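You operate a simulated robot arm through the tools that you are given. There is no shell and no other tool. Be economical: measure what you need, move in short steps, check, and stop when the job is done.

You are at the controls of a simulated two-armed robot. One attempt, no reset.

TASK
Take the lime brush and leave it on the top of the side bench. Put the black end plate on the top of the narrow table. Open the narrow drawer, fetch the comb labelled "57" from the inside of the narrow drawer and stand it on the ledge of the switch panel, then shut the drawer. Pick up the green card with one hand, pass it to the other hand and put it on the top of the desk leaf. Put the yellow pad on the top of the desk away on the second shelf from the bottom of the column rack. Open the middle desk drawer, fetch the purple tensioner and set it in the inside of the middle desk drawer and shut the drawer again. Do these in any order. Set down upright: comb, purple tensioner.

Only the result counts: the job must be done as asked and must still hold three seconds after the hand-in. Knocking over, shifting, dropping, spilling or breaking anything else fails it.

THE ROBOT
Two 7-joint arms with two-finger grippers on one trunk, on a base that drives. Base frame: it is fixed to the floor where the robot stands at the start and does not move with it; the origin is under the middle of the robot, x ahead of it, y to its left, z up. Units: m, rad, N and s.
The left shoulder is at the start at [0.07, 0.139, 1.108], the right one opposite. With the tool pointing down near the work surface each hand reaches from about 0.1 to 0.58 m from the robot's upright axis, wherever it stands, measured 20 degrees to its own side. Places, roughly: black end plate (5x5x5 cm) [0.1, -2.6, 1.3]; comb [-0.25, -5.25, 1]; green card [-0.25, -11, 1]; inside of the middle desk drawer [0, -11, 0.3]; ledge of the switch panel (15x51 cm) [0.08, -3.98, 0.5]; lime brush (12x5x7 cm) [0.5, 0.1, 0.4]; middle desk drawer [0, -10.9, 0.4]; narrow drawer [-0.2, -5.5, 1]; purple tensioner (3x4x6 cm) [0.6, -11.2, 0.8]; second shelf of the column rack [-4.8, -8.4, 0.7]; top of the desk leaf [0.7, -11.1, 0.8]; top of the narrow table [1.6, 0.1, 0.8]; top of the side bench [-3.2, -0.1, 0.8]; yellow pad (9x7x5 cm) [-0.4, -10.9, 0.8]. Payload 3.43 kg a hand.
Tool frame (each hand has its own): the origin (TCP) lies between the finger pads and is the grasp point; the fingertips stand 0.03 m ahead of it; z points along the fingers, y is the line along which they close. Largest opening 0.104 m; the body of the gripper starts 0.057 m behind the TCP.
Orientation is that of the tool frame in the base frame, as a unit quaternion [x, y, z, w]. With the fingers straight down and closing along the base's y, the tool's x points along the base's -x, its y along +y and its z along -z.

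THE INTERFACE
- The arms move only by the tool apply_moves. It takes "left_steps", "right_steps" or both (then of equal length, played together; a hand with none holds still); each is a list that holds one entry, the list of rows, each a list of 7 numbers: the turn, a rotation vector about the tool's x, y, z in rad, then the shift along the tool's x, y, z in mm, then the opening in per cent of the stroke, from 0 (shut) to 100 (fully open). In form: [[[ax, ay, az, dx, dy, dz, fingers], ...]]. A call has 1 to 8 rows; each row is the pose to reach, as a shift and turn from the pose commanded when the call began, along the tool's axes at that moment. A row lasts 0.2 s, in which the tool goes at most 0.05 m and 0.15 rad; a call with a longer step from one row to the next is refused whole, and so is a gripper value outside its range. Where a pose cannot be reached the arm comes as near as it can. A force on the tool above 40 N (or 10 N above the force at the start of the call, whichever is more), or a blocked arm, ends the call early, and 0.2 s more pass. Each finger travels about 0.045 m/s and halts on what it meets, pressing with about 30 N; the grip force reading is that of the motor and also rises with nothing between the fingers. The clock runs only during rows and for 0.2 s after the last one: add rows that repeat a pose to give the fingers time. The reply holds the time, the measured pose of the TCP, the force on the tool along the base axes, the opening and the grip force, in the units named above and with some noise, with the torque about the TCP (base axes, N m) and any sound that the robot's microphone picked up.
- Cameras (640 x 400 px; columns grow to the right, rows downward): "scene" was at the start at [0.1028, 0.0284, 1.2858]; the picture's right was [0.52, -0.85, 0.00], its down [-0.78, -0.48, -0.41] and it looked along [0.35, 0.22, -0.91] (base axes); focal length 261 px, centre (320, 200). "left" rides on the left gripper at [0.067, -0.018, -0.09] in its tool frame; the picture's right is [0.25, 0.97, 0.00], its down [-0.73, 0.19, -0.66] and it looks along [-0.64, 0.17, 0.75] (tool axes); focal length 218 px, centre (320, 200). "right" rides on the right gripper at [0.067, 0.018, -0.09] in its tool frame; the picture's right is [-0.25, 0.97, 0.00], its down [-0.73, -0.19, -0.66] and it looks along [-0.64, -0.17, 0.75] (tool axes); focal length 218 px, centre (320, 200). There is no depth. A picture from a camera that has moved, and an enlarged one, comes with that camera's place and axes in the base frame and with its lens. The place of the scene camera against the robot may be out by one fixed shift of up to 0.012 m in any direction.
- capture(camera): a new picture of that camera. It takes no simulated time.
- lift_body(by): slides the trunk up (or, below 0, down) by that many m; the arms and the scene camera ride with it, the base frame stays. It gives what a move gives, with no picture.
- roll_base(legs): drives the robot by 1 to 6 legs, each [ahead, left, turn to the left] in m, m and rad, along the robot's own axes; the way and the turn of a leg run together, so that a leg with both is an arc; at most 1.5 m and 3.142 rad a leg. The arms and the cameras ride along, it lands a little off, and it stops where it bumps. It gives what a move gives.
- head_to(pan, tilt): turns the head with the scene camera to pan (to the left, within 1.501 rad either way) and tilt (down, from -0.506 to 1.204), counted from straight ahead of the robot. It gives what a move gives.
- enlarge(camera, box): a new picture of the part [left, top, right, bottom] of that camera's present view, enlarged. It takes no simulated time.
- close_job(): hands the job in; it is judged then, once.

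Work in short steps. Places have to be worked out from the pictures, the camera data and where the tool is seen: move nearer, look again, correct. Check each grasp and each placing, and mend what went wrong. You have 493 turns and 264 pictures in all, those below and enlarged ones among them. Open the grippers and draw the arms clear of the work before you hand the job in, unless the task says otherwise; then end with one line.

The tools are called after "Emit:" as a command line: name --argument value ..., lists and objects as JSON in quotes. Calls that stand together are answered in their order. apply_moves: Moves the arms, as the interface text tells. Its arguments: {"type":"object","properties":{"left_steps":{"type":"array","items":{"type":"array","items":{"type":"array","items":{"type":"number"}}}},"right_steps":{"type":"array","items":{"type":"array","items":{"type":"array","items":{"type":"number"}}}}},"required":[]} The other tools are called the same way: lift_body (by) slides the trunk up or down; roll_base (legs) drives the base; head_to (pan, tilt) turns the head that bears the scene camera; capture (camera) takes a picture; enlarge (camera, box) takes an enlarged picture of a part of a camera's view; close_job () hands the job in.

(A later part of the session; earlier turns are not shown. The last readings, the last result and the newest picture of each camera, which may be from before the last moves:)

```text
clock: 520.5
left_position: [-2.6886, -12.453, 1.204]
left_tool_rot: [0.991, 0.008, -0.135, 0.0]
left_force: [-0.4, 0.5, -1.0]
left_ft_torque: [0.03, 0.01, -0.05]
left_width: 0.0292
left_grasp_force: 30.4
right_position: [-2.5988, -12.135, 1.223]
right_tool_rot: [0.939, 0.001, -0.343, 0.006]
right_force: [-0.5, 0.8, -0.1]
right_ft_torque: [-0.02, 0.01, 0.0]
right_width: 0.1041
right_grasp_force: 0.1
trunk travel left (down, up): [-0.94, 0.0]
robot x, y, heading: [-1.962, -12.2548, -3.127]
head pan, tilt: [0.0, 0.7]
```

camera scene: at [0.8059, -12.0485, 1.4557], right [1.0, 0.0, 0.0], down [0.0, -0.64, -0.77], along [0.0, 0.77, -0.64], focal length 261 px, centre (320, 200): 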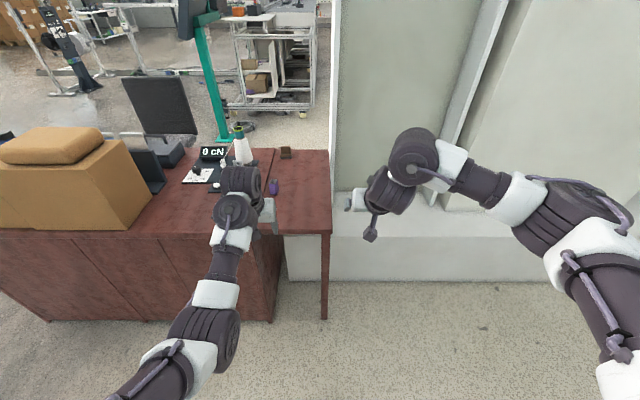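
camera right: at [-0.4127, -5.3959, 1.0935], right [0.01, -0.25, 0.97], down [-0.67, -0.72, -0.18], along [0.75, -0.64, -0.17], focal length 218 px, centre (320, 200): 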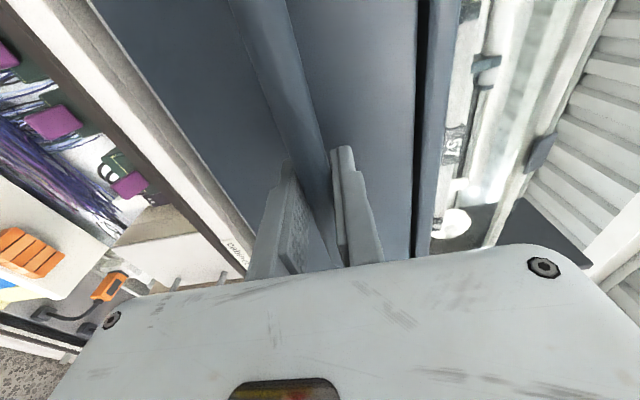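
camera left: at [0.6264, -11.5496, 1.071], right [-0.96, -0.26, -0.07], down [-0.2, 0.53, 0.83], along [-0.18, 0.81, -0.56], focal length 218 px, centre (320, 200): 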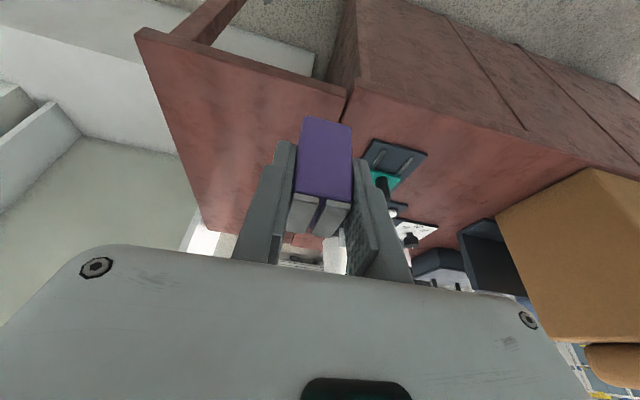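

The hands are near where a green stand was seen; I look before turning.

Emit:
head_to --pan 0.3 --tilt 0.6

Emit:
capture --camera "scene"

```text
clock: 521.2
left_position: [-2.689, -12.4531, 1.205]
left_tool_rot: [0.991, 0.009, -0.134, 0.0]
left_force: [-0.2, 0.5, -0.7]
left_ft_torque: [-0.01, 0.0, 0.02]
left_width: 0.0292
left_grasp_force: 30.4
right_position: [-2.5985, -12.136, 1.2222]
right_tool_rot: [0.939, 0.001, -0.343, 0.006]
right_force: [0.1, -0.7, -0.4]
right_ft_torque: [-0.01, 0.02, -0.01]
right_width: 0.1043
right_grasp_force: 0.0
trunk travel left (down, up): [-0.94, 0.0]
robot x, y, heading: [-1.9604, -12.2565, -3.128]
head pan, tilt: [0.3, 0.6]
```

```text
141 pictures are left
camera scene: at [-2.0934, -12.2847, 1.6642], right [-0.31, 0.95, 0.0], down [0.54, 0.18, -0.82], along [-0.78, -0.26, -0.57], focal length 261 px, centre (320, 200)
```

scene: 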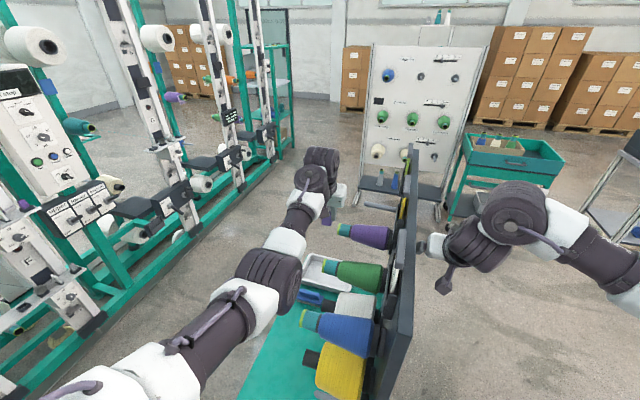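

The bobbin board is right between my forearms. I back straight out east before turning.

Emit:
roll_base --legs '[[-0.95, 0, -0.014], [0, 0, 1.571]]'

Emit:
head_to --pan -0.8 --tilt 0.6

Emit:
capture --camera "scene"

```text
clock: 529.9
left_position: [-0.8673, -12.995, 1.2048]
left_tool_rot: [0.714, 0.687, -0.098, 0.093]
left_force: [0.3, 0.3, -0.6]
left_ft_torque: [0.02, 0.01, 0.02]
left_width: 0.0294
left_grasp_force: 29.8
right_position: [-1.1781, -12.8871, 1.2228]
right_tool_rot: [0.682, 0.646, -0.245, 0.241]
right_force: [-0.2, 0.7, -0.4]
right_ft_torque: [0.02, -0.03, 0.01]
right_width: 0.1039
right_grasp_force: 0.1
trunk travel left (down, up): [-0.94, 0.0]
robot x, y, heading: [-1.0247, -12.2566, -1.609]
head pan, tilt: [0.3, 0.6]
```

```text
clock: 531.3
left_position: [-0.8669, -12.9948, 1.2045]
left_tool_rot: [0.715, 0.687, -0.097, 0.093]
left_force: [-0.3, 0.8, -1.1]
left_ft_torque: [0.0, -0.01, -0.01]
left_width: 0.0293
left_grasp_force: 30.1
right_position: [-1.1781, -12.888, 1.2219]
right_tool_rot: [0.683, 0.645, -0.245, 0.24]
right_force: [0.6, 0.1, -0.1]
right_ft_torque: [-0.02, 0.0, 0.01]
right_width: 0.1038
right_grasp_force: 0.1
trunk travel left (down, up): [-0.94, 0.0]
robot x, y, heading: [-1.0243, -12.2554, -1.616]
head pan, tilt: [-0.799, 0.6]
```

```text
140 pictures are left
camera scene: at [-1.0904, -12.3693, 1.6643], right [-0.67, 0.74, 0.0], down [0.42, 0.38, -0.82], along [-0.61, -0.55, -0.57], focal length 261 px, centre (320, 200)
```

scene: 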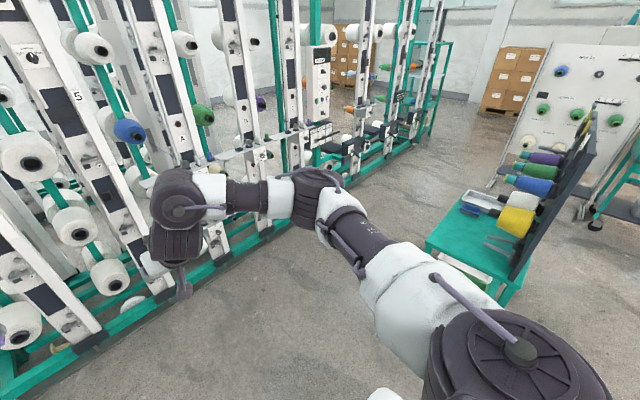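

The creel is close to the south. I go diagonally north-west between bottles and the bobbin stand, still facing south.

Emit:
roll_base --legs '[[-0.35, -0.75, 0.045], [-1.2, 0, 0], [-1.1, 0, 0]]'

Emit:
head_to --pan 0.9 --tilt 0.6

Emit:
capture --camera "scene"

```text
clock: 546.7
left_position: [-1.5862, -10.3188, 1.2039]
left_tool_rot: [0.714, 0.687, -0.097, 0.092]
left_force: [-0.3, -0.4, -0.3]
left_ft_torque: [0.03, 0.0, -0.02]
left_width: 0.0295
left_grasp_force: 30.3
right_position: [-1.8969, -10.2124, 1.2215]
right_tool_rot: [0.683, 0.646, -0.244, 0.239]
right_force: [1.1, -0.5, -0.6]
right_ft_torque: [0.0, 0.02, -0.01]
right_width: 0.1041
right_grasp_force: 0.0
trunk travel left (down, up): [-0.94, 0.0]
robot x, y, heading: [-1.7413, -9.5792, -1.611]
head pan, tilt: [-0.799, 0.6]
```

```text
clock: 548.4
left_position: [-1.5848, -10.3202, 1.2047]
left_tool_rot: [0.714, 0.687, -0.098, 0.093]
left_force: [1.1, -0.4, -1.3]
left_ft_torque: [-0.01, -0.02, -0.03]
left_width: 0.0293
left_grasp_force: 30.0
right_position: [-1.8977, -10.2102, 1.2223]
right_tool_rot: [0.682, 0.646, -0.245, 0.24]
right_force: [0.3, -0.4, 0.4]
right_ft_torque: [0.0, -0.02, 0.02]
right_width: 0.104
right_grasp_force: 0.0
trunk travel left (down, up): [-0.94, 0.0]
robot x, y, heading: [-1.7447, -9.5852, -1.611]
head pan, tilt: [0.901, 0.6]
```

```text
139 pictures are left
camera scene: at [-1.6773, -9.6916, 1.6643], right [-0.65, -0.76, 0.0], down [-0.43, 0.37, -0.82], along [0.62, -0.54, -0.57], focal length 261 px, centre (320, 200)
```

scene: 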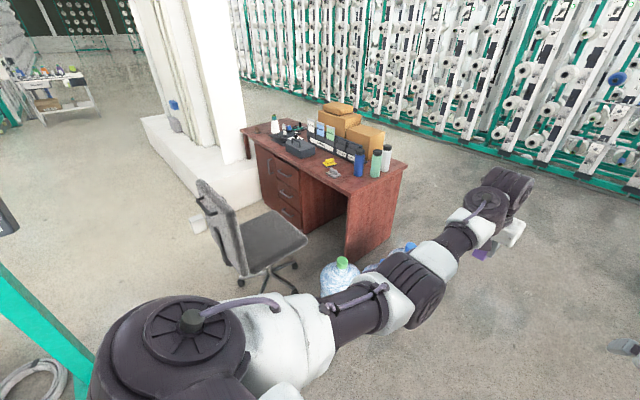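

Chair back is at y≈-10.0 up to z≈0.9. I straighten, and strafe east along y≈-9.62.

Emit:
roll_base --legs '[[0.03, 0, 0.04], [0, 1.0, 0]]'

Emit:
head_to --pan 1.45 --tilt 0.6

Emit:
capture --camera "scene"

```text
clock: 553.9
left_position: [-0.582, -10.3394, 1.2048]
left_tool_rot: [0.699, 0.702, -0.096, 0.095]
left_force: [-1.1, -0.3, -0.4]
left_ft_torque: [0.04, 0.02, -0.03]
left_width: 0.0293
left_grasp_force: 29.9
right_position: [-0.899, -10.2456, 1.221]
right_tool_rot: [0.668, 0.661, -0.24, 0.246]
right_force: [-0.3, 0.1, 0.6]
right_ft_torque: [-0.01, -0.03, -0.03]
right_width: 0.1044
right_grasp_force: 0.1
trunk travel left (down, up): [-0.94, 0.0]
robot x, y, heading: [-0.7731, -9.6059, -1.571]
head pan, tilt: [0.901, 0.6]
```

```text
clock: 554.9
left_position: [-0.5813, -10.3392, 1.2055]
left_tool_rot: [0.699, 0.702, -0.095, 0.094]
left_force: [0.2, 0.2, -1.3]
left_ft_torque: [0.01, 0.0, 0.03]
left_width: 0.029
left_grasp_force: 29.6
right_position: [-0.8983, -10.2457, 1.2226]
right_tool_rot: [0.668, 0.66, -0.24, 0.245]
right_force: [-0.3, -0.4, 0.0]
right_ft_torque: [-0.03, 0.0, 0.01]
right_width: 0.1039
right_grasp_force: 0.0
trunk travel left (down, up): [-0.94, 0.0]
robot x, y, heading: [-0.7737, -9.6087, -1.567]
head pan, tilt: [1.45, 0.6]
```

```text
138 pictures are left
camera scene: at [-0.683, -9.6722, 1.6643], right [-0.12, -0.99, 0.0], down [-0.56, 0.07, -0.82], along [0.82, -0.1, -0.57], focal length 261 px, centre (320, 200)
```

scene: 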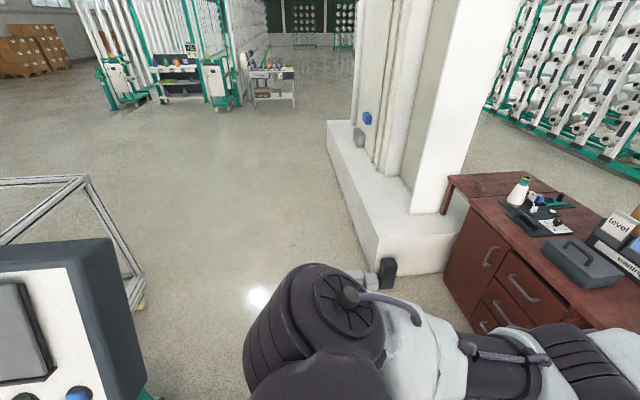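

Console screen edge is at y≈-9.31, the chair at ≤-9.98. I keep y≈-9.64 and strafe to x≈0.2.

Emit:
roll_base --legs '[[0.035, 0.5, 0], [0, 0.47, 0]]'

Emit:
head_to --pan 0 --tilt 0.85

Emit:
capture --camera "scene"

```text
clock: 560.2
left_position: [0.3734, -10.3774, 1.2041]
left_tool_rot: [0.7, 0.701, -0.095, 0.095]
left_force: [-0.8, 0.3, -0.6]
left_ft_torque: [0.01, -0.02, -0.01]
left_width: 0.0292
left_grasp_force: 30.1
right_position: [0.0565, -10.2827, 1.2226]
right_tool_rot: [0.669, 0.659, -0.24, 0.246]
right_force: [-0.3, 1.2, -0.5]
right_ft_torque: [0.0, -0.01, -0.01]
right_width: 0.1043
right_grasp_force: 0.1
trunk travel left (down, up): [-0.94, 0.0]
robot x, y, heading: [0.1893, -9.6459, -1.576]
head pan, tilt: [1.45, 0.6]
```

```text
clock: 561.8
left_position: [0.3739, -10.3774, 1.2047]
left_tool_rot: [0.7, 0.701, -0.096, 0.093]
left_force: [-0.1, 1.4, 0.1]
left_ft_torque: [0.03, 0.01, -0.02]
left_width: 0.0293
left_grasp_force: 30.0
right_position: [0.0596, -10.2827, 1.2227]
right_tool_rot: [0.669, 0.66, -0.24, 0.244]
right_force: [0.1, 0.0, 0.1]
right_ft_torque: [0.0, 0.04, 0.0]
right_width: 0.104
right_grasp_force: 0.0
trunk travel left (down, up): [-0.94, 0.0]
robot x, y, heading: [0.187, -9.6427, -1.571]
head pan, tilt: [0.0, 0.85]
```

```text
137 pictures are left
camera scene: at [0.1881, -9.7773, 1.6434], right [-1.0, 0.0, 0.0], down [0.0, 0.75, -0.66], along [0.0, -0.66, -0.75], focal length 261 px, centre (320, 200)
```

scene: 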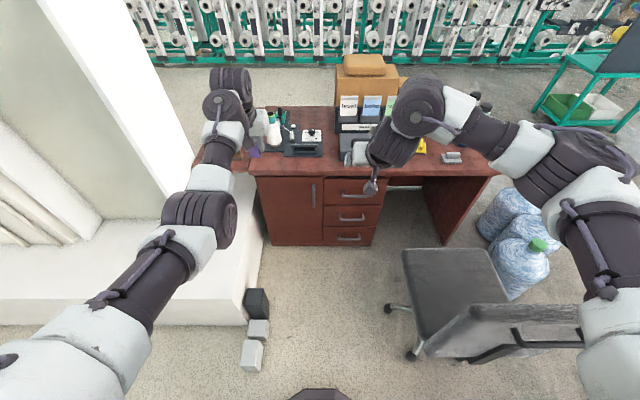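

Excellent view: middle drawer x -0.16…0.17, handle (0.00, -10.69, 0.44); pocket between chair caster (x≈-0.21) and boxes (x≈0.49). Before moving in I draw both hands lower and closer.

Emit:
apply_moves --left_steps '[[[0, 0, 0, 44, 0, 17, 10], [0, 0, 0, 88, 0, 35, 10], [0, 0, 0, 132, 0, 52, 10], [0, 0, 0, 176, 0, 70, 10], [0, 0, 0, 220, 0, 88, 10], [0, 0, 0, 264, 0, 105, 10], [0, 0, 0, 308, 0, 123, 10]]]' --right_steps '[[[0, 0, 0, 40, 0, 16, 100], [0, 0, 0, 80, 0, 32, 100], [0, 0, 0, 120, 0, 48, 100], [0, 0, 0, 160, 0, 64, 100], [0, 0, 0, 200, 0, 80, 100], [0, 0, 0, 240, 0, 96, 100], [0, 0, 0, 266, 0, 105, 100]]]'

Emit:
roll_base --legs '[[0, -0.045, 0]]'

```text
clock: 563.4
left_position: [0.3711, -10.1137, 1.0074]
left_tool_rot: [0.7, 0.701, -0.098, 0.096]
left_force: [-0.8, 0.4, -0.8]
left_ft_torque: [-0.02, 0.06, 0.01]
left_width: 0.0293
left_grasp_force: 30.4
right_position: [0.0597, -10.1423, 0.9733]
right_tool_rot: [0.668, 0.66, -0.241, 0.244]
right_force: [0.0, 0.2, 0.6]
right_ft_torque: [-0.01, -0.03, 0.0]
right_width: 0.1042
right_grasp_force: 0.1
trunk travel left (down, up): [-0.94, 0.0]
robot x, y, heading: [0.1881, -9.6488, -1.568]
head pan, tilt: [0.0, 0.85]
```

```text
clock: 564.2
left_position: [0.3366, -10.1167, 1.0038]
left_tool_rot: [0.699, 0.702, -0.097, 0.091]
left_force: [1.1, 0.3, -1.0]
left_ft_torque: [0.05, 0.09, -0.01]
left_width: 0.0293
left_grasp_force: 30.2
right_position: [0.0251, -10.1455, 0.9731]
right_tool_rot: [0.667, 0.661, -0.242, 0.244]
right_force: [0.8, -0.4, -0.6]
right_ft_torque: [-0.02, 0.08, -0.04]
right_width: 0.1041
right_grasp_force: 0.0
trunk travel left (down, up): [-0.94, 0.0]
robot x, y, heading: [0.1433, -9.6465, -1.57]
head pan, tilt: [0.0, 0.85]
```

Now the right hand: pitch to horizontal, extending slightly, then roll so the fingers close vertically.

Emit:
apply_moves --right_steps '[[[0, -0.148, 0, -9, 0, 16, 100], [0, -0.296, 0, -18, 0, 32, 100], [0, -0.444, 0, -26, 0, 48, 100], [0, -0.592, 0, -35, 0, 63, 100], [0, -0.74, 0, -44, 0, 79, 100], [0, -0.885, 0, -52, 0, 94, 100]]]'

Emit:
apply_moves --right_steps '[[[0, 0, 0.148, 0, 0, 0, 100], [0, 0, 0.296, 0, 0, 0, 100], [0, 0, 0.444, 0, 0, 0, 100], [0, 0, 0.592, 0, 0, 0, 100], [0, 0, 0.74, 0, 0, 0, 100], [0, 0, 0.888, 0, 0, 0, 100], [0, 0, 1.036, 0, 0, 0, 100], [0, 0, 1.18, 0, 0, 0, 100]]]'

Emit:
apply_moves --right_steps '[[[0, 0, 0.14, 0, 0, 0, 100], [0, 0, 0.28, 0, 0, 0, 100], [0, 0, 0.39, 0, 0, 0, 100]]]'

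```text
clock: 565.6
left_position: [0.3309, -10.1163, 1.0045]
left_tool_rot: [0.7, 0.702, -0.095, 0.094]
left_force: [-0.1, 0.4, -0.9]
left_ft_torque: [-0.01, 0.01, -0.02]
left_width: 0.0292
left_grasp_force: 29.7
right_position: [0.0203, -10.2455, 0.9332]
right_tool_rot: [-0.503, -0.491, 0.503, -0.503]
right_force: [0.5, -0.3, 0.2]
right_ft_torque: [-0.02, -0.03, 0.01]
right_width: 0.1041
right_grasp_force: 0.0
trunk travel left (down, up): [-0.94, 0.0]
robot x, y, heading: [0.1428, -9.6491, -1.569]
head pan, tilt: [0.0, 0.85]
```

```text
clock: 567.4
left_position: [0.3311, -10.1154, 1.0062]
left_tool_rot: [0.699, 0.702, -0.095, 0.094]
left_force: [-0.3, 0.1, -0.1]
left_ft_torque: [0.01, -0.01, 0.02]
left_width: 0.0294
left_grasp_force: 30.0
right_position: [0.0181, -10.2449, 0.9346]
right_tool_rot: [0.69, 0.129, -0.135, 0.699]
right_force: [0.4, 0.9, 0.0]
right_ft_torque: [0.02, 0.01, -0.04]
right_width: 0.1041
right_grasp_force: 0.1
trunk travel left (down, up): [-0.94, 0.0]
robot x, y, heading: [0.1423, -9.647, -1.568]
head pan, tilt: [0.0, 0.85]
```

```text
clock: 568.2
left_position: [0.33, -10.116, 1.0054]
left_tool_rot: [0.699, 0.702, -0.095, 0.094]
left_force: [-0.9, 0.8, -0.1]
left_ft_torque: [0.03, 0.08, 0.0]
left_width: 0.0292
left_grasp_force: 29.9
right_position: [0.0177, -10.2451, 0.9347]
right_tool_rot: [0.702, -0.008, 0.002, 0.712]
right_force: [0.0, -0.3, -0.1]
right_ft_torque: [0.03, -0.01, 0.01]
right_width: 0.1041
right_grasp_force: 0.1
trunk travel left (down, up): [-0.94, 0.0]
robot x, y, heading: [0.1441, -9.6444, -1.564]
head pan, tilt: [0.0, 0.85]
```

Orientation right. Before lowering, I check where the right elbow is relative to the chair back.

Emit:
head_to --pan -0.3 --tilt 0.95

Emit:
capture --camera "scene"

```text
clock: 569.0
left_position: [0.3292, -10.1156, 1.0056]
left_tool_rot: [0.7, 0.702, -0.095, 0.094]
left_force: [-0.4, 0.3, -0.4]
left_ft_torque: [0.05, 0.02, 0.01]
left_width: 0.0291
left_grasp_force: 30.0
right_position: [0.019, -10.2448, 0.9343]
right_tool_rot: [0.702, -0.007, 0.002, 0.712]
right_force: [0.2, 0.3, 0.0]
right_ft_torque: [0.0, -0.02, 0.02]
right_width: 0.104
right_grasp_force: 0.1
trunk travel left (down, up): [-0.94, 0.0]
robot x, y, heading: [0.1459, -9.6454, -1.568]
head pan, tilt: [-0.3, 0.949]
```

```text
136 pictures are left
camera scene: at [0.1238, -9.7684, 1.6359], right [-0.96, 0.29, 0.0], down [0.24, 0.78, -0.58], along [-0.17, -0.56, -0.81], focal length 261 px, centre (320, 200)
```

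scene: 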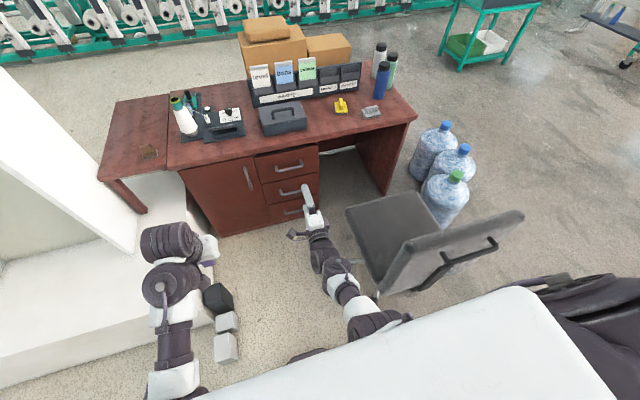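

The right arm is folded close under the body, clear of the chair (x ≤ -0.22). I lower the trunk 0.495 m so the hand comes to handle height.

Emit:
lift_body --by -0.3

Emit:
lift_body --by -0.19

Emit:
capture --camera "scene"

Emit:
capture --camera "right"

```text
clock: 572.0
left_position: [0.3298, -10.1152, 0.7055]
left_tool_rot: [0.7, 0.702, -0.095, 0.094]
left_force: [0.5, -0.2, -1.1]
left_ft_torque: [0.03, 0.0, 0.06]
left_width: 0.0291
left_grasp_force: 29.7
right_position: [0.0186, -10.2442, 0.6343]
right_tool_rot: [0.702, -0.007, 0.0, 0.712]
right_force: [-0.1, 0.2, 0.2]
right_ft_torque: [0.02, 0.0, -0.01]
right_width: 0.1042
right_grasp_force: 0.1
trunk travel left (down, up): [-0.64, 0.3]
robot x, y, heading: [0.1471, -9.648, -1.569]
head pan, tilt: [-0.3, 0.949]
```

```text
clock: 574.1
left_position: [0.3309, -10.1162, 0.5152]
left_tool_rot: [0.7, 0.702, -0.095, 0.094]
left_force: [0.1, 0.0, -0.1]
left_ft_torque: [-0.01, 0.03, 0.01]
left_width: 0.0291
left_grasp_force: 30.3
right_position: [0.018, -10.2433, 0.4448]
right_tool_rot: [0.702, -0.007, 0.0, 0.712]
right_force: [0.3, -0.2, -0.5]
right_ft_torque: [0.01, -0.01, 0.0]
right_width: 0.1039
right_grasp_force: 0.1
trunk travel left (down, up): [-0.45, 0.49]
robot x, y, heading: [0.1431, -9.6463, -1.564]
head pan, tilt: [-0.3, 0.949]
```

```text
135 pictures are left
camera scene: at [0.1237, -9.7681, 1.146], right [-0.96, 0.29, 0.0], down [0.24, 0.78, -0.58], along [-0.17, -0.56, -0.81], focal length 261 px, centre (320, 200)
```

scene: 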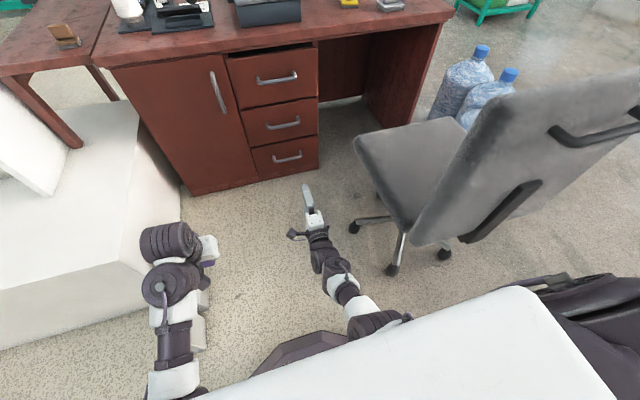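

```text
134 pictures are left
camera right: at [0.0862, -10.1549, 0.4626], right [-0.26, 0.02, 0.96], down [-0.72, 0.66, -0.21], along [-0.64, -0.75, -0.16], focal length 218 px, centre (320, 200)
```

right: 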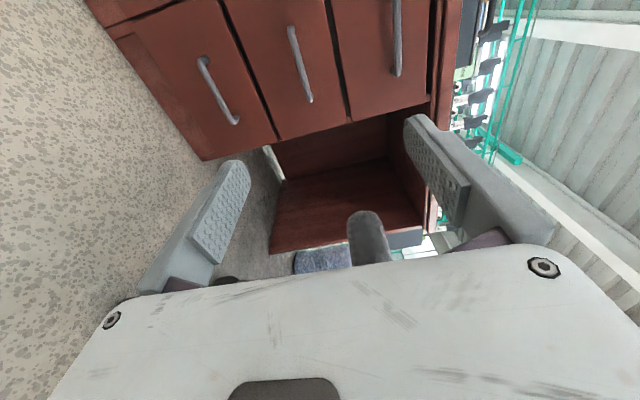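

Middle handle triangulates to about (0.005, -10.71, 0.407). I lower 36 mm and advance 0.36 m, then look again.

Emit:
lift_body --by -0.036

Emit:
roll_base --legs '[[0.2, 0, 0], [0.16, 0, 0]]'

Emit:
capture --camera "right"

Emit:
capture --camera "scene"

```text
clock: 574.9
left_position: [0.3299, -10.1157, 0.4798]
left_tool_rot: [0.699, 0.702, -0.096, 0.094]
left_force: [1.0, -0.6, -0.4]
left_ft_torque: [-0.01, -0.02, -0.01]
left_width: 0.0295
left_grasp_force: 29.9
right_position: [0.0174, -10.2446, 0.4078]
right_tool_rot: [0.702, -0.007, 0.001, 0.712]
right_force: [0.3, -0.5, 0.7]
right_ft_torque: [0.03, 0.0, 0.06]
right_width: 0.1036
right_grasp_force: 0.1
trunk travel left (down, up): [-0.414, 0.526]
robot x, y, heading: [0.1433, -9.6474, -1.57]
head pan, tilt: [-0.3, 0.949]
```

```text
clock: 577.6
left_position: [0.3348, -10.4898, 0.4784]
left_tool_rot: [0.698, 0.703, -0.095, 0.096]
left_force: [-0.1, -1.4, -1.2]
left_ft_torque: [0.01, 0.03, -0.03]
left_width: 0.0292
left_grasp_force: 30.1
right_position: [0.0218, -10.6184, 0.4082]
right_tool_rot: [0.703, -0.006, 0.002, 0.711]
right_force: [0.3, -0.7, -0.7]
right_ft_torque: [-0.01, -0.02, 0.0]
right_width: 0.104
right_grasp_force: 0.0
trunk travel left (down, up): [-0.414, 0.526]
robot x, y, heading: [0.1431, -10.0176, -1.569]
head pan, tilt: [-0.3, 0.949]
```

```text
133 pictures are left
camera right: at [0.0901, -10.529, 0.426], right [-0.26, 0.01, 0.96], down [-0.72, 0.66, -0.21], along [-0.64, -0.75, -0.16], focal length 218 px, centre (320, 200)
```

right: 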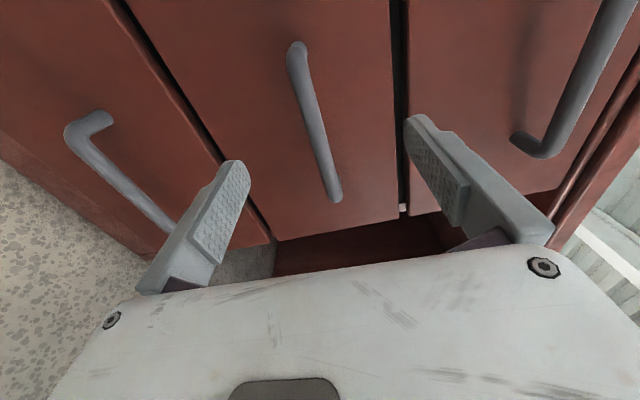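

```text
132 pictures are left
camera scene: at [0.126, -10.1428, 1.1098], right [-0.96, 0.29, 0.0], down [0.24, 0.78, -0.58], along [-0.17, -0.56, -0.81], focal length 261 px, centre (320, 200)
```

scene: 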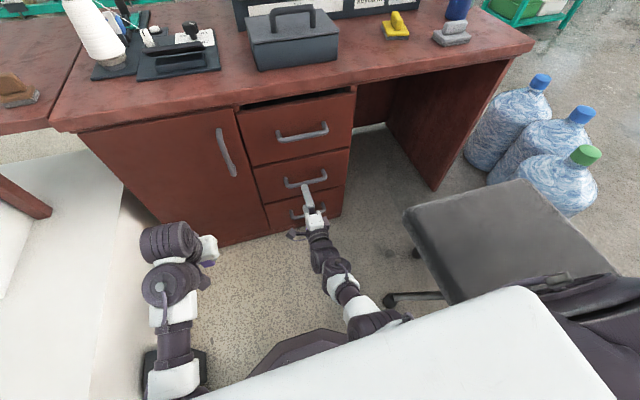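

Bar lies right between the fingers at z≈0.408. I advance the hand 70 mm and close.

Emit:
apply_moves --right_steps '[[[0, 0, 0, -6, 0, 35, 70], [0, 0, 0, -12, 0, 70, 60], [0, 0, 0, -12, 0, 70, 40], [0, 0, 0, -12, 0, 70, 20], [0, 0, 0, -12, 0, 70, 0], [0, 0, 0, -12, 0, 70, 0]]]'

Emit:
capture --camera "right"

```text
clock: 579.0
left_position: [0.3341, -10.4882, 0.4791]
left_tool_rot: [0.698, 0.703, -0.095, 0.094]
left_force: [0.4, -0.1, -0.9]
left_ft_torque: [0.0, 0.02, -0.02]
left_width: 0.0292
left_grasp_force: 29.9
right_position: [0.009, -10.6866, 0.4094]
right_tool_rot: [0.703, -0.005, 0.001, 0.711]
right_force: [-0.3, 7.1, -3.7]
right_ft_torque: [0.13, 0.01, 0.05]
right_width: 0.0
right_grasp_force: 14.0
trunk travel left (down, up): [-0.414, 0.526]
robot x, y, heading: [0.1437, -10.0197, -1.562]
head pan, tilt: [-0.3, 0.949]
```

```text
131 pictures are left
camera right: at [0.0769, -10.5971, 0.4273], right [-0.26, 0.01, 0.96], down [-0.72, 0.66, -0.21], along [-0.64, -0.75, -0.16], focal length 218 px, centre (320, 200)
```

right: 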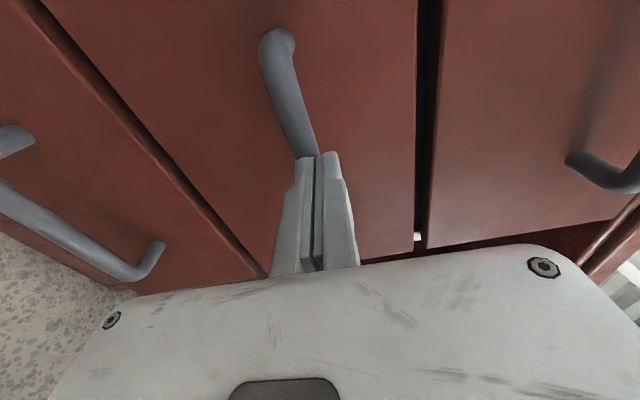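

Just short again (tips touching the bar). I reopen, advance 22 mm and close.

Emit:
apply_moves --right_steps '[[[0, 0, 0, 0, 0, -5, 30], [0, 0, 0, 0, 0, -5, 50], [0, 0, 0, 0, 0, 12, 50], [0, 0, 0, 0, 0, 25, 50], [0, 0, 0, 0, 0, 25, 20], [0, 0, 0, 0, 0, 25, 0], [0, 0, 0, 0, 0, 25, 0]]]'

Emit:
capture --camera "right"

```text
clock: 580.6
left_position: [0.3331, -10.4905, 0.4778]
left_tool_rot: [0.699, 0.703, -0.094, 0.093]
left_force: [0.1, -0.2, -1.1]
left_ft_torque: [0.01, 0.02, 0.01]
left_width: 0.0291
left_grasp_force: 30.4
right_position: [0.0012, -10.6992, 0.4039]
right_tool_rot: [0.715, -0.005, -0.003, 0.699]
right_force: [0.1, 1.7, -24.5]
right_ft_torque: [0.25, 0.21, 0.06]
right_width: 0.0154
right_grasp_force: 29.1
right hand out of reach, approached as far as the arm can: row 4, 5, 6, 7
trunk travel left (down, up): [-0.414, 0.526]
robot x, y, heading: [0.147, -10.0172, -1.568]
head pan, tilt: [-0.3, 0.949]
stopped in row 7 (right hand): the force on the tool passed its limit at 42 N (the readings are from after the stop); the commanded pose is now the measured one
```

```text
130 pictures are left
camera right: at [0.0714, -10.6097, 0.4236], right [-0.26, -0.02, 0.97], down [-0.72, 0.67, -0.18], along [-0.64, -0.74, -0.19], focal length 218 px, centre (320, 200)
```

right: 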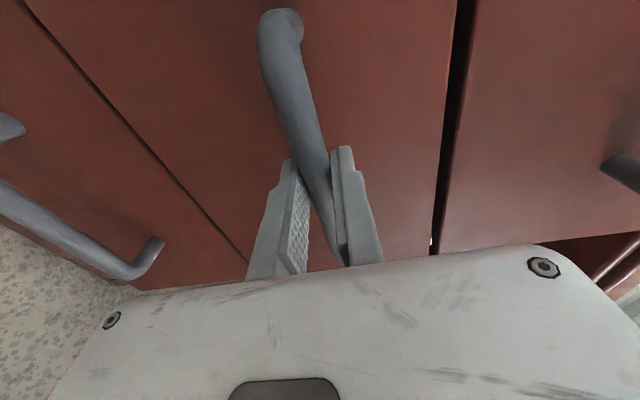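

Bar gripped (15 mm). I relax the vertical strain and roll back 0.1 m.

Emit:
apply_moves --right_steps '[[[0, 0, 0, 0, -3, 0, 0], [0, 0, 0, 0, -3, 0, 0]]]'

Emit:
roll_base --legs '[[-0.1, 0, 0]]'

Emit:
capture --camera "scene"

```text
clock: 581.2
left_position: [0.3325, -10.4899, 0.478]
left_tool_rot: [0.699, 0.703, -0.092, 0.093]
left_force: [0.0, 0.0, -0.5]
left_ft_torque: [0.02, 0.02, 0.01]
left_width: 0.0292
left_grasp_force: 30.2
right_position: [0.0015, -10.701, 0.4032]
right_tool_rot: [0.714, -0.005, -0.001, 0.7]
right_force: [-1.7, 0.6, -33.1]
right_ft_torque: [0.17, 0.35, -0.21]
right_width: 0.0155
right_grasp_force: 44.7
trunk travel left (down, up): [-0.414, 0.526]
robot x, y, heading: [0.148, -10.0176, -1.569]
head pan, tilt: [-0.3, 0.949]
```

```text
clock: 582.4
left_position: [0.3308, -10.3882, 0.4775]
left_tool_rot: [0.7, 0.702, -0.093, 0.093]
left_force: [-0.7, -0.4, -1.2]
left_ft_torque: [0.0, 0.02, 0.01]
left_width: 0.0291
left_grasp_force: 29.2
right_position: [0.0029, -10.5981, 0.405]
right_tool_rot: [0.714, -0.006, 0.0, 0.7]
right_force: [4.7, 0.9, -33.0]
right_ft_torque: [0.1, 0.37, 0.21]
right_width: 0.0152
right_grasp_force: 45.2
trunk travel left (down, up): [-0.414, 0.526]
robot x, y, heading: [0.145, -9.9187, -1.569]
head pan, tilt: [-0.3, 0.949]
```

```text
129 pictures are left
camera scene: at [0.1245, -10.044, 1.1094], right [-0.96, 0.29, 0.0], down [0.24, 0.78, -0.58], along [-0.17, -0.55, -0.82], focal length 261 px, centre (320, 200)
```

scene: 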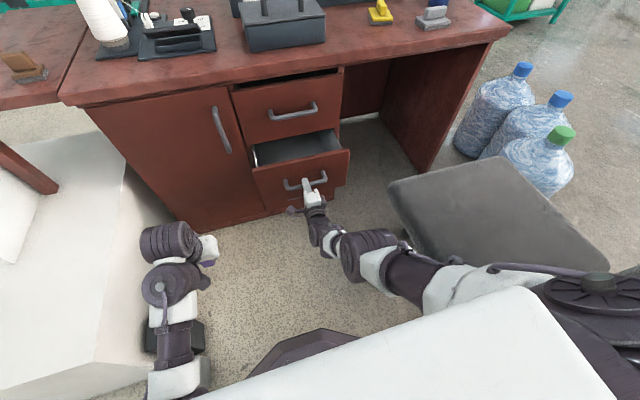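

The drawer opens. I check the vertical strain by a small upward correction.

Emit:
apply_moves --right_steps '[[[0, 0, 0, 0, -3, 0, 0], [0, 0, 0, 0, -6, 0, 0]]]'

```text
clock: 583.0
left_position: [0.3314, -10.3878, 0.4787]
left_tool_rot: [0.7, 0.702, -0.095, 0.094]
left_force: [0.1, 0.1, -1.0]
left_ft_torque: [0.02, 0.01, 0.01]
left_width: 0.0291
left_grasp_force: 29.9
right_position: [0.0017, -10.5951, 0.4034]
right_tool_rot: [0.715, -0.006, -0.001, 0.699]
right_force: [0.4, 1.4, -13.2]
right_ft_torque: [0.19, 0.38, 0.03]
right_width: 0.0154
right_grasp_force: 45.1
right hand out of reach, approached as far as the arm can: row 1, 2
trunk travel left (down, up): [-0.414, 0.526]
robot x, y, heading: [0.1458, -9.9191, -1.565]
head pan, tilt: [-0.3, 0.949]
```

Less strain now. Pull another 0.11 m.

Emit:
roll_base --legs '[[-0.11, 0, 0]]'

Emit:
head_to --pan -0.1 --tilt 1.0

Emit:
capture --camera "scene"

```text
clock: 584.2
left_position: [0.3304, -10.2803, 0.4776]
left_tool_rot: [0.7, 0.702, -0.095, 0.093]
left_force: [0.7, -0.6, -0.6]
left_ft_torque: [-0.01, 0.0, -0.03]
left_width: 0.0293
left_grasp_force: 29.5
right_position: [0.0025, -10.488, 0.4048]
right_tool_rot: [0.715, -0.006, -0.002, 0.699]
right_force: [3.5, -0.3, -20.4]
right_ft_torque: [0.08, 0.39, 0.12]
right_width: 0.0155
right_grasp_force: 45.2
trunk travel left (down, up): [-0.414, 0.526]
robot x, y, heading: [0.1457, -9.8101, -1.57]
head pan, tilt: [-0.3, 0.949]
```

```text
clock: 584.9
left_position: [0.3319, -10.2809, 0.4793]
left_tool_rot: [0.7, 0.702, -0.095, 0.094]
left_force: [0.4, 0.0, -1.4]
left_ft_torque: [0.04, -0.04, -0.01]
left_width: 0.0293
left_grasp_force: 29.9
right_position: [0.0025, -10.4877, 0.4029]
right_tool_rot: [0.715, -0.006, 0.0, 0.699]
right_force: [-0.3, 0.5, -8.3]
right_ft_torque: [0.1, 0.41, 0.04]
right_width: 0.0155
right_grasp_force: 45.1
trunk travel left (down, up): [-0.414, 0.526]
robot x, y, heading: [0.1437, -9.8108, -1.574]
head pan, tilt: [-0.099, 1.0]
```

```text
128 pictures are left
camera scene: at [0.1393, -9.9333, 1.1062], right [-1.0, 0.1, 0.0], down [0.08, 0.84, -0.54], along [-0.05, -0.54, -0.84], focal length 261 px, centre (320, 200)
```

scene: 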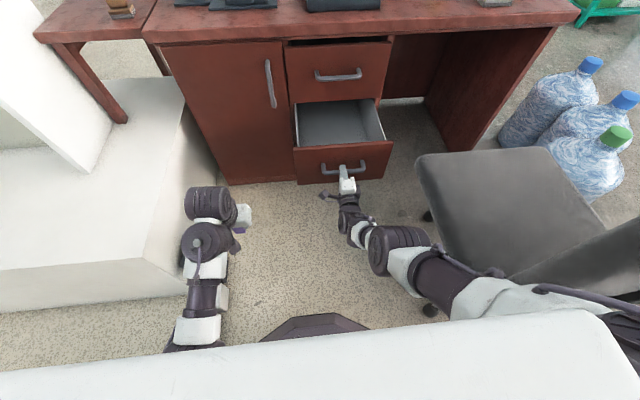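

Drawer is open 0.2 m and its inside is empty. I release the bar and retract the right hand straight back, then up and to the right, in the robot frame.

Emit:
apply_moves --right_steps '[[[0, 0, 0, 0, 0, 0, 30], [0, 0, 0, 0, 0, 0, 60], [0, 0, 0, 0, 0, -30, 70], [0, 0, 0, 0, 0, -65, 70], [0, 0, 0, 0, 0, -95, 70]]]'

Emit:
apply_moves --right_steps '[[[0, 0, 0, -10, 30, -15, 50], [0, 0, 0, -20, 60, -30, 30], [0, 0, 0, -30, 90, -45, 10], [0, 0, 0, -45, 125, -55, 0], [0, 0, 0, -60, 160, -65, 0], [0, 0, 0, -75, 195, -75, 0]]]'

Emit:
capture --camera "scene"

```text
clock: 586.3
left_position: [0.3323, -10.28, 0.4789]
left_tool_rot: [0.699, 0.702, -0.096, 0.095]
left_force: [-0.2, -0.3, -1.0]
left_ft_torque: [0.04, -0.02, -0.01]
left_width: 0.0292
left_grasp_force: 30.3
right_position: [-0.0305, -10.4012, 0.4117]
right_tool_rot: [0.708, 0.011, -0.027, 0.706]
right_force: [-0.3, -0.4, 0.3]
right_ft_torque: [0.0, 0.01, -0.01]
right_width: 0.073
right_grasp_force: 0.0
trunk travel left (down, up): [-0.414, 0.526]
robot x, y, heading: [0.1416, -9.8109, -1.567]
head pan, tilt: [-0.099, 1.0]
stopped in row 5 (right hand): the arm was blocked; the commanded pose is now the measured one
```

```text
clock: 587.7
left_position: [0.3323, -10.2793, 0.4796]
left_tool_rot: [0.7, 0.702, -0.096, 0.094]
left_force: [-1.2, 0.1, -0.6]
left_ft_torque: [0.02, 0.02, 0.04]
left_width: 0.0293
left_grasp_force: 30.1
right_position: [-0.0991, -10.3326, 0.6163]
right_tool_rot: [0.702, 0.022, -0.038, 0.711]
right_force: [0.5, 0.6, -0.4]
right_ft_torque: [0.01, 0.01, 0.0]
right_width: 0.0001
right_grasp_force: 29.7
trunk travel left (down, up): [-0.414, 0.526]
robot x, y, heading: [0.1466, -9.8101, -1.567]
head pan, tilt: [-0.099, 1.0]
```

```text
127 pictures are left
camera scene: at [0.1396, -9.932, 1.1063], right [-1.0, 0.1, 0.0], down [0.08, 0.84, -0.54], along [-0.05, -0.54, -0.84], focal length 261 px, centre (320, 200)
```

scene: 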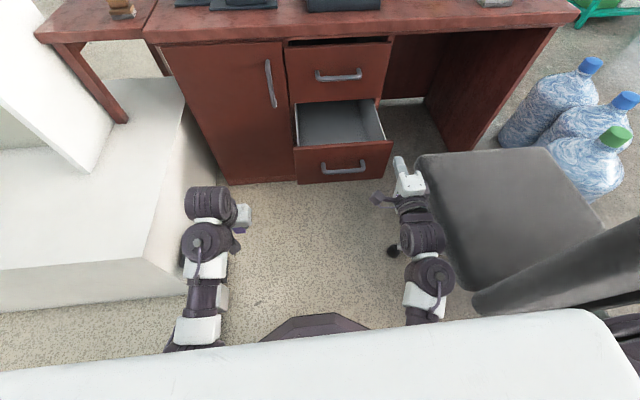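

The chair is unmoved. I raise the right hand 0.1 m and pull it back 60 mm, then lower the trunk 0.1 m and move in.

Emit:
apply_moves --right_steps '[[[0, 0, 0, 0, 35, -20, 0], [0, 0, 0, 0, 70, -40, 0], [0, 0, 0, 0, 105, -60, 0], [0, 0, 0, 0, 105, -60, 0]]]' --left_steps '[[[0, 0, 0, -11, 0, -39, 10], [0, 0, 0, -22, 0, -78, 10], [0, 0, 0, -33, 0, -117, 10], [0, 0, 0, -44, 0, -156, 10]]]'

Emit:
lift_body --by -0.1

Emit:
capture --camera "scene"

```text
clock: 588.7
left_position: [0.3314, -10.2788, 0.5515]
left_tool_rot: [0.699, 0.702, -0.095, 0.094]
left_force: [-0.2, 0.1, -1.4]
left_ft_torque: [-0.03, -0.02, 0.02]
left_width: 0.0293
left_grasp_force: 30.4
left hand out of reach, approached as far as the arm can: row 2, 3, 4
right_position: [-0.0849, -10.267, 0.7141]
right_tool_rot: [0.709, 0.01, -0.024, 0.705]
right_force: [-0.4, -0.6, 0.5]
right_ft_torque: [0.02, -0.01, 0.01]
right_width: 0.0
right_grasp_force: 29.8
trunk travel left (down, up): [-0.414, 0.526]
robot x, y, heading: [0.1426, -9.809, -1.57]
head pan, tilt: [-0.099, 1.0]
```

```text
clock: 590.0
left_position: [0.3321, -10.2796, 0.4517]
left_tool_rot: [0.7, 0.702, -0.095, 0.094]
left_force: [-0.5, -0.1, -0.8]
left_ft_torque: [0.04, -0.01, -0.03]
left_width: 0.0293
left_grasp_force: 30.8
right_position: [-0.086, -10.2682, 0.612]
right_tool_rot: [0.708, 0.01, -0.025, 0.705]
right_force: [0.9, 0.0, 0.5]
right_ft_torque: [-0.03, 0.0, 0.0]
right_width: 0.0
right_grasp_force: 30.1
trunk travel left (down, up): [-0.314, 0.626]
robot x, y, heading: [0.1417, -9.8074, -1.572]
head pan, tilt: [-0.099, 1.0]
```

```text
126 pictures are left
camera scene: at [0.1394, -9.932, 1.0064], right [-1.0, 0.1, 0.0], down [0.08, 0.84, -0.54], along [-0.05, -0.54, -0.84], focal length 261 px, centre (320, 200)
```

scene: 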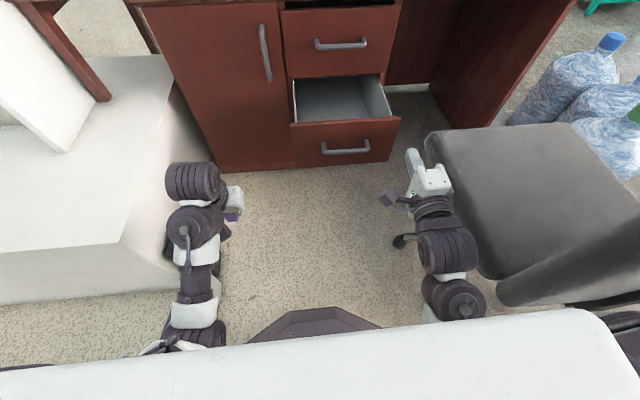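

All clear. I move ahead 0.28 m in two legs.

Emit:
roll_base --legs '[[0.14, 0.01, 0], [0.14, 0, 0]]'

Emit:
capture --camera "scene"

Emit:
capture --camera "left"

```text
clock: 592.3
left_position: [0.3457, -10.5541, 0.4507]
left_tool_rot: [0.698, 0.704, -0.095, 0.094]
left_force: [0.3, 0.8, -1.1]
left_ft_torque: [0.03, 0.02, -0.03]
left_width: 0.0292
left_grasp_force: 30.3
right_position: [-0.0725, -10.5435, 0.6132]
right_tool_rot: [0.709, 0.012, -0.024, 0.705]
right_force: [-0.1, -0.2, 0.1]
right_ft_torque: [0.02, 0.0, 0.02]
right_width: 0.0
right_grasp_force: 30.1
trunk travel left (down, up): [-0.314, 0.626]
robot x, y, heading: [0.156, -10.0836, -1.568]
head pan, tilt: [-0.099, 1.0]
```

```text
125 pictures are left
camera scene: at [0.151, -10.2071, 1.0062], right [-1.0, 0.09, 0.0], down [0.08, 0.84, -0.54], along [-0.05, -0.54, -0.84], focal length 261 px, centre (320, 200)
```

scene: 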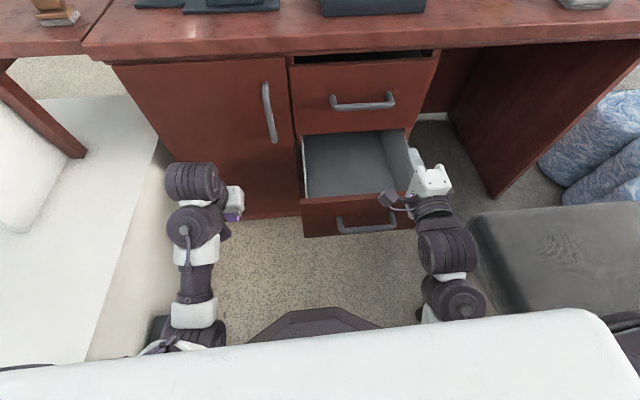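

```text
124 pictures are left
camera left: at [0.3276, -10.4649, 0.5207], right [0.97, 0.25, -0.07], down [0.2, -0.53, 0.83], along [0.17, -0.81, -0.56], focal length 218 px, centre (320, 200)
```

left: 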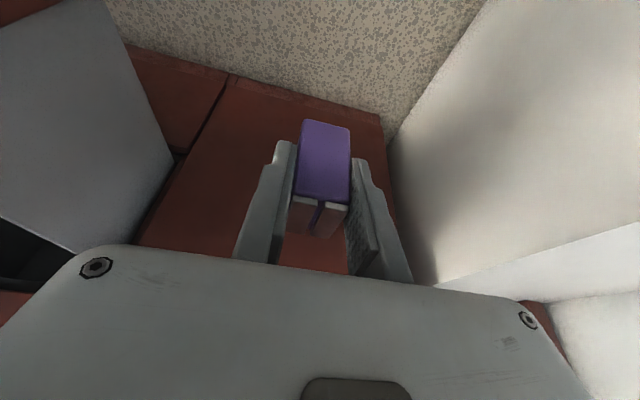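

Layout is clear; drawer interior x≈-0.09…0.145, rear edge at the desk front y≈-10.73. I raise the left hand and start it across.

Emit:
apply_moves --left_steps '[[[0, 0, 0, -16, -25, -29, 10], [0, 0, 0, -32, -50, -58, 10], [0, 0, 0, -48, -75, -88, 10], [0, 0, 0, -63, -100, -117, 10], [0, 0, 0, -63, -100, -117, 10]]]'

Emit:
capture --camera "scene"

```text
clock: 593.5
left_position: [0.2606, -10.5718, 0.4634]
left_tool_rot: [0.699, 0.703, -0.096, 0.094]
left_force: [0.1, 0.1, -0.9]
left_ft_torque: [0.01, 0.01, 0.02]
left_width: 0.0294
left_grasp_force: 30.2
left hand out of reach, approached as far as the arm can: row 1, 2, 3, 4, 5
right_position: [-0.071, -10.543, 0.6143]
right_tool_rot: [0.708, 0.012, -0.024, 0.706]
right_force: [0.6, -0.9, -0.1]
right_ft_torque: [-0.01, 0.02, 0.0]
right_width: 0.0
right_grasp_force: 30.0
trunk travel left (down, up): [-0.314, 0.626]
robot x, y, heading: [0.1547, -10.085, -1.569]
head pan, tilt: [-0.099, 1.0]
```

```text
123 pictures are left
camera scene: at [0.1513, -10.2067, 1.0063], right [-1.0, 0.09, 0.0], down [0.08, 0.84, -0.54], along [-0.05, -0.54, -0.84], focal length 261 px, centre (320, 200)
```

scene: 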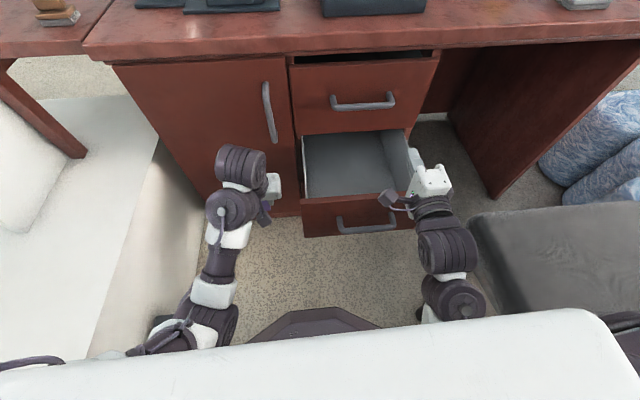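

The arm can't rise there, so I raise the trunk 0.14 m instead, then bring the left hand across over the drawer.

Emit:
lift_body --by 0.14

Emit:
apply_moves --left_steps '[[[0, 0, 0, -10, -45, 3, 10], [0, 0, 0, -20, -90, 5, 10], [0, 0, 0, -45, -130, 12, 10], [0, 0, 0, -65, -165, 18, 10], [0, 0, 0, -82, -190, 23, 10], [0, 0, 0, -82, -190, 23, 10]]]'

Emit:
capture --camera "left"

Emit:
capture --camera "scene"

```text
clock: 595.1
left_position: [0.2615, -10.5726, 0.6026]
left_tool_rot: [0.699, 0.703, -0.095, 0.094]
left_force: [-0.7, 0.0, -1.7]
left_ft_torque: [-0.01, -0.02, 0.02]
left_width: 0.0293
left_grasp_force: 30.2
right_position: [-0.0727, -10.5437, 0.7528]
right_tool_rot: [0.708, 0.012, -0.025, 0.706]
right_force: [-0.2, 0.1, -0.2]
right_ft_torque: [-0.01, -0.01, 0.02]
right_width: 0.0
right_grasp_force: 30.0
trunk travel left (down, up): [-0.454, 0.486]
robot x, y, heading: [0.1528, -10.0867, -1.565]
head pan, tilt: [-0.099, 1.0]
```

```text
clock: 596.5
left_position: [0.0734, -10.6583, 0.6004]
left_tool_rot: [0.698, 0.704, -0.095, 0.095]
left_force: [-0.5, 0.1, -0.4]
left_ft_torque: [0.02, -0.02, 0.01]
left_width: 0.0291
left_grasp_force: 29.6
right_position: [-0.0715, -10.5434, 0.7541]
right_tool_rot: [0.708, 0.012, -0.024, 0.705]
right_force: [-0.1, 0.1, -0.4]
right_ft_torque: [0.03, -0.01, -0.01]
right_width: 0.0
right_grasp_force: 29.8
trunk travel left (down, up): [-0.454, 0.486]
robot x, y, heading: [0.1546, -10.0836, -1.572]
head pan, tilt: [-0.099, 1.0]
```

```text
122 pictures are left
camera left: at [0.0548, -10.5693, 0.669], right [0.97, 0.25, -0.07], down [0.2, -0.53, 0.83], along [0.17, -0.81, -0.56], focal length 218 px, centre (320, 200)
```

left: 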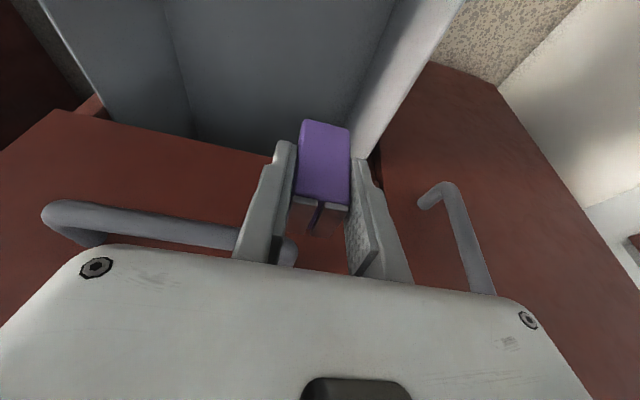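

```text
121 pictures are left
camera scene: at [0.1511, -10.2067, 1.1463], right [-1.0, 0.09, 0.0], down [0.08, 0.84, -0.54], along [-0.05, -0.54, -0.84], focal length 261 px, centre (320, 200)
```

scene: 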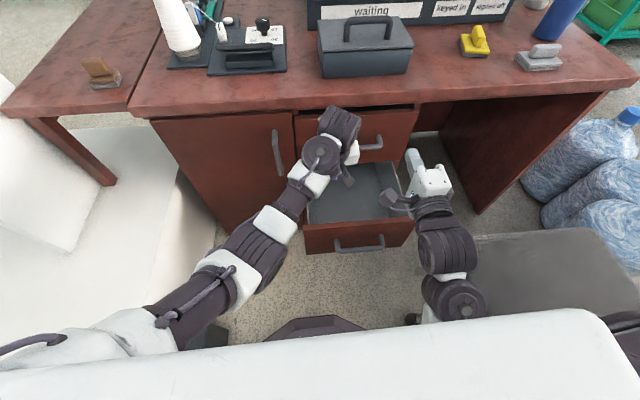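

The tensioner is too near the drawer's side wall. I shift the right hand 55 mm away, then the left 50 mm to the drawer's middle.

Emit:
apply_moves --right_steps '[[[0, 0, 0, -28, 0, 0, 0], [0, 0, 0, -55, 0, 0, 0], [0, 0, 0, -55, 0, 0, 0]]]'

Emit:
apply_moves --left_steps '[[[0, 0, 0, 0, -25, 0, 10], [0, 0, 0, 0, -50, 0, 10], [0, 0, 0, 0, -50, 0, 10]]]'

Emit:
capture --camera "left"

Emit:
capture --camera "scene"

```text
clock: 597.4
left_position: [0.0716, -10.659, 0.6008]
left_tool_rot: [0.698, 0.703, -0.095, 0.095]
left_force: [-0.5, 0.2, -0.8]
left_ft_torque: [0.02, 0.01, 0.0]
left_width: 0.029
left_grasp_force: 29.8
right_position: [-0.1264, -10.5425, 0.7564]
right_tool_rot: [0.708, 0.012, -0.025, 0.705]
right_force: [-0.1, -0.4, -0.4]
right_ft_torque: [-0.02, 0.02, 0.0]
right_width: 0.0
right_grasp_force: 29.8
trunk travel left (down, up): [-0.454, 0.486]
robot x, y, heading: [0.1569, -10.0838, -1.561]
head pan, tilt: [-0.099, 1.0]
```

```text
clock: 598.4
left_position: [0.061, -10.6729, 0.5882]
left_tool_rot: [0.685, 0.715, -0.077, 0.113]
left_force: [-0.6, -0.6, -0.7]
left_ft_torque: [-0.01, -0.01, 0.01]
left_width: 0.0293
left_grasp_force: 30.1
right_position: [-0.1262, -10.543, 0.7563]
right_tool_rot: [0.709, 0.012, -0.024, 0.705]
right_force: [-0.5, -1.2, -0.5]
right_ft_torque: [-0.02, -0.03, 0.02]
right_width: 0.0003
right_grasp_force: 30.2
trunk travel left (down, up): [-0.454, 0.486]
robot x, y, heading: [0.1577, -10.0855, -1.565]
head pan, tilt: [-0.099, 1.0]
stopped in row 3 (left hand): the arm was blocked; the commanded pose is now the measured one
```

```text
120 pictures are left
camera left: at [0.0365, -10.5854, 0.6555], right [0.96, 0.29, -0.02], down [0.18, -0.52, 0.84], along [0.23, -0.81, -0.55], focal length 218 px, centre (320, 200)
```

left: 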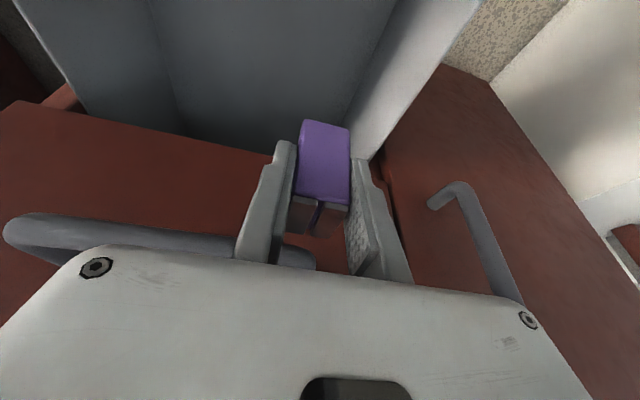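

```text
119 pictures are left
camera scene: at [0.1511, -10.207, 1.1463], right [-1.0, 0.09, 0.0], down [0.08, 0.84, -0.54], along [-0.05, -0.54, -0.84], focal length 261 px, centre (320, 200)
```

scene: 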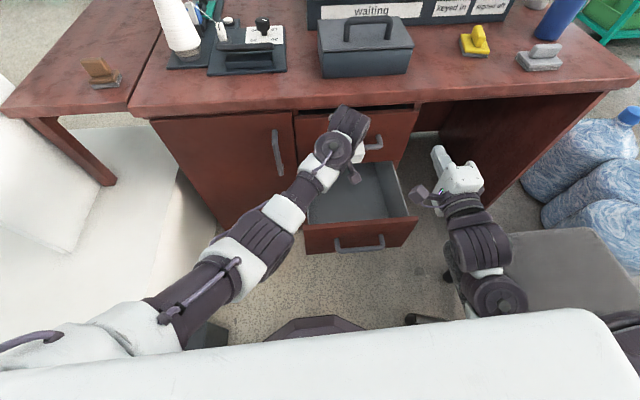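

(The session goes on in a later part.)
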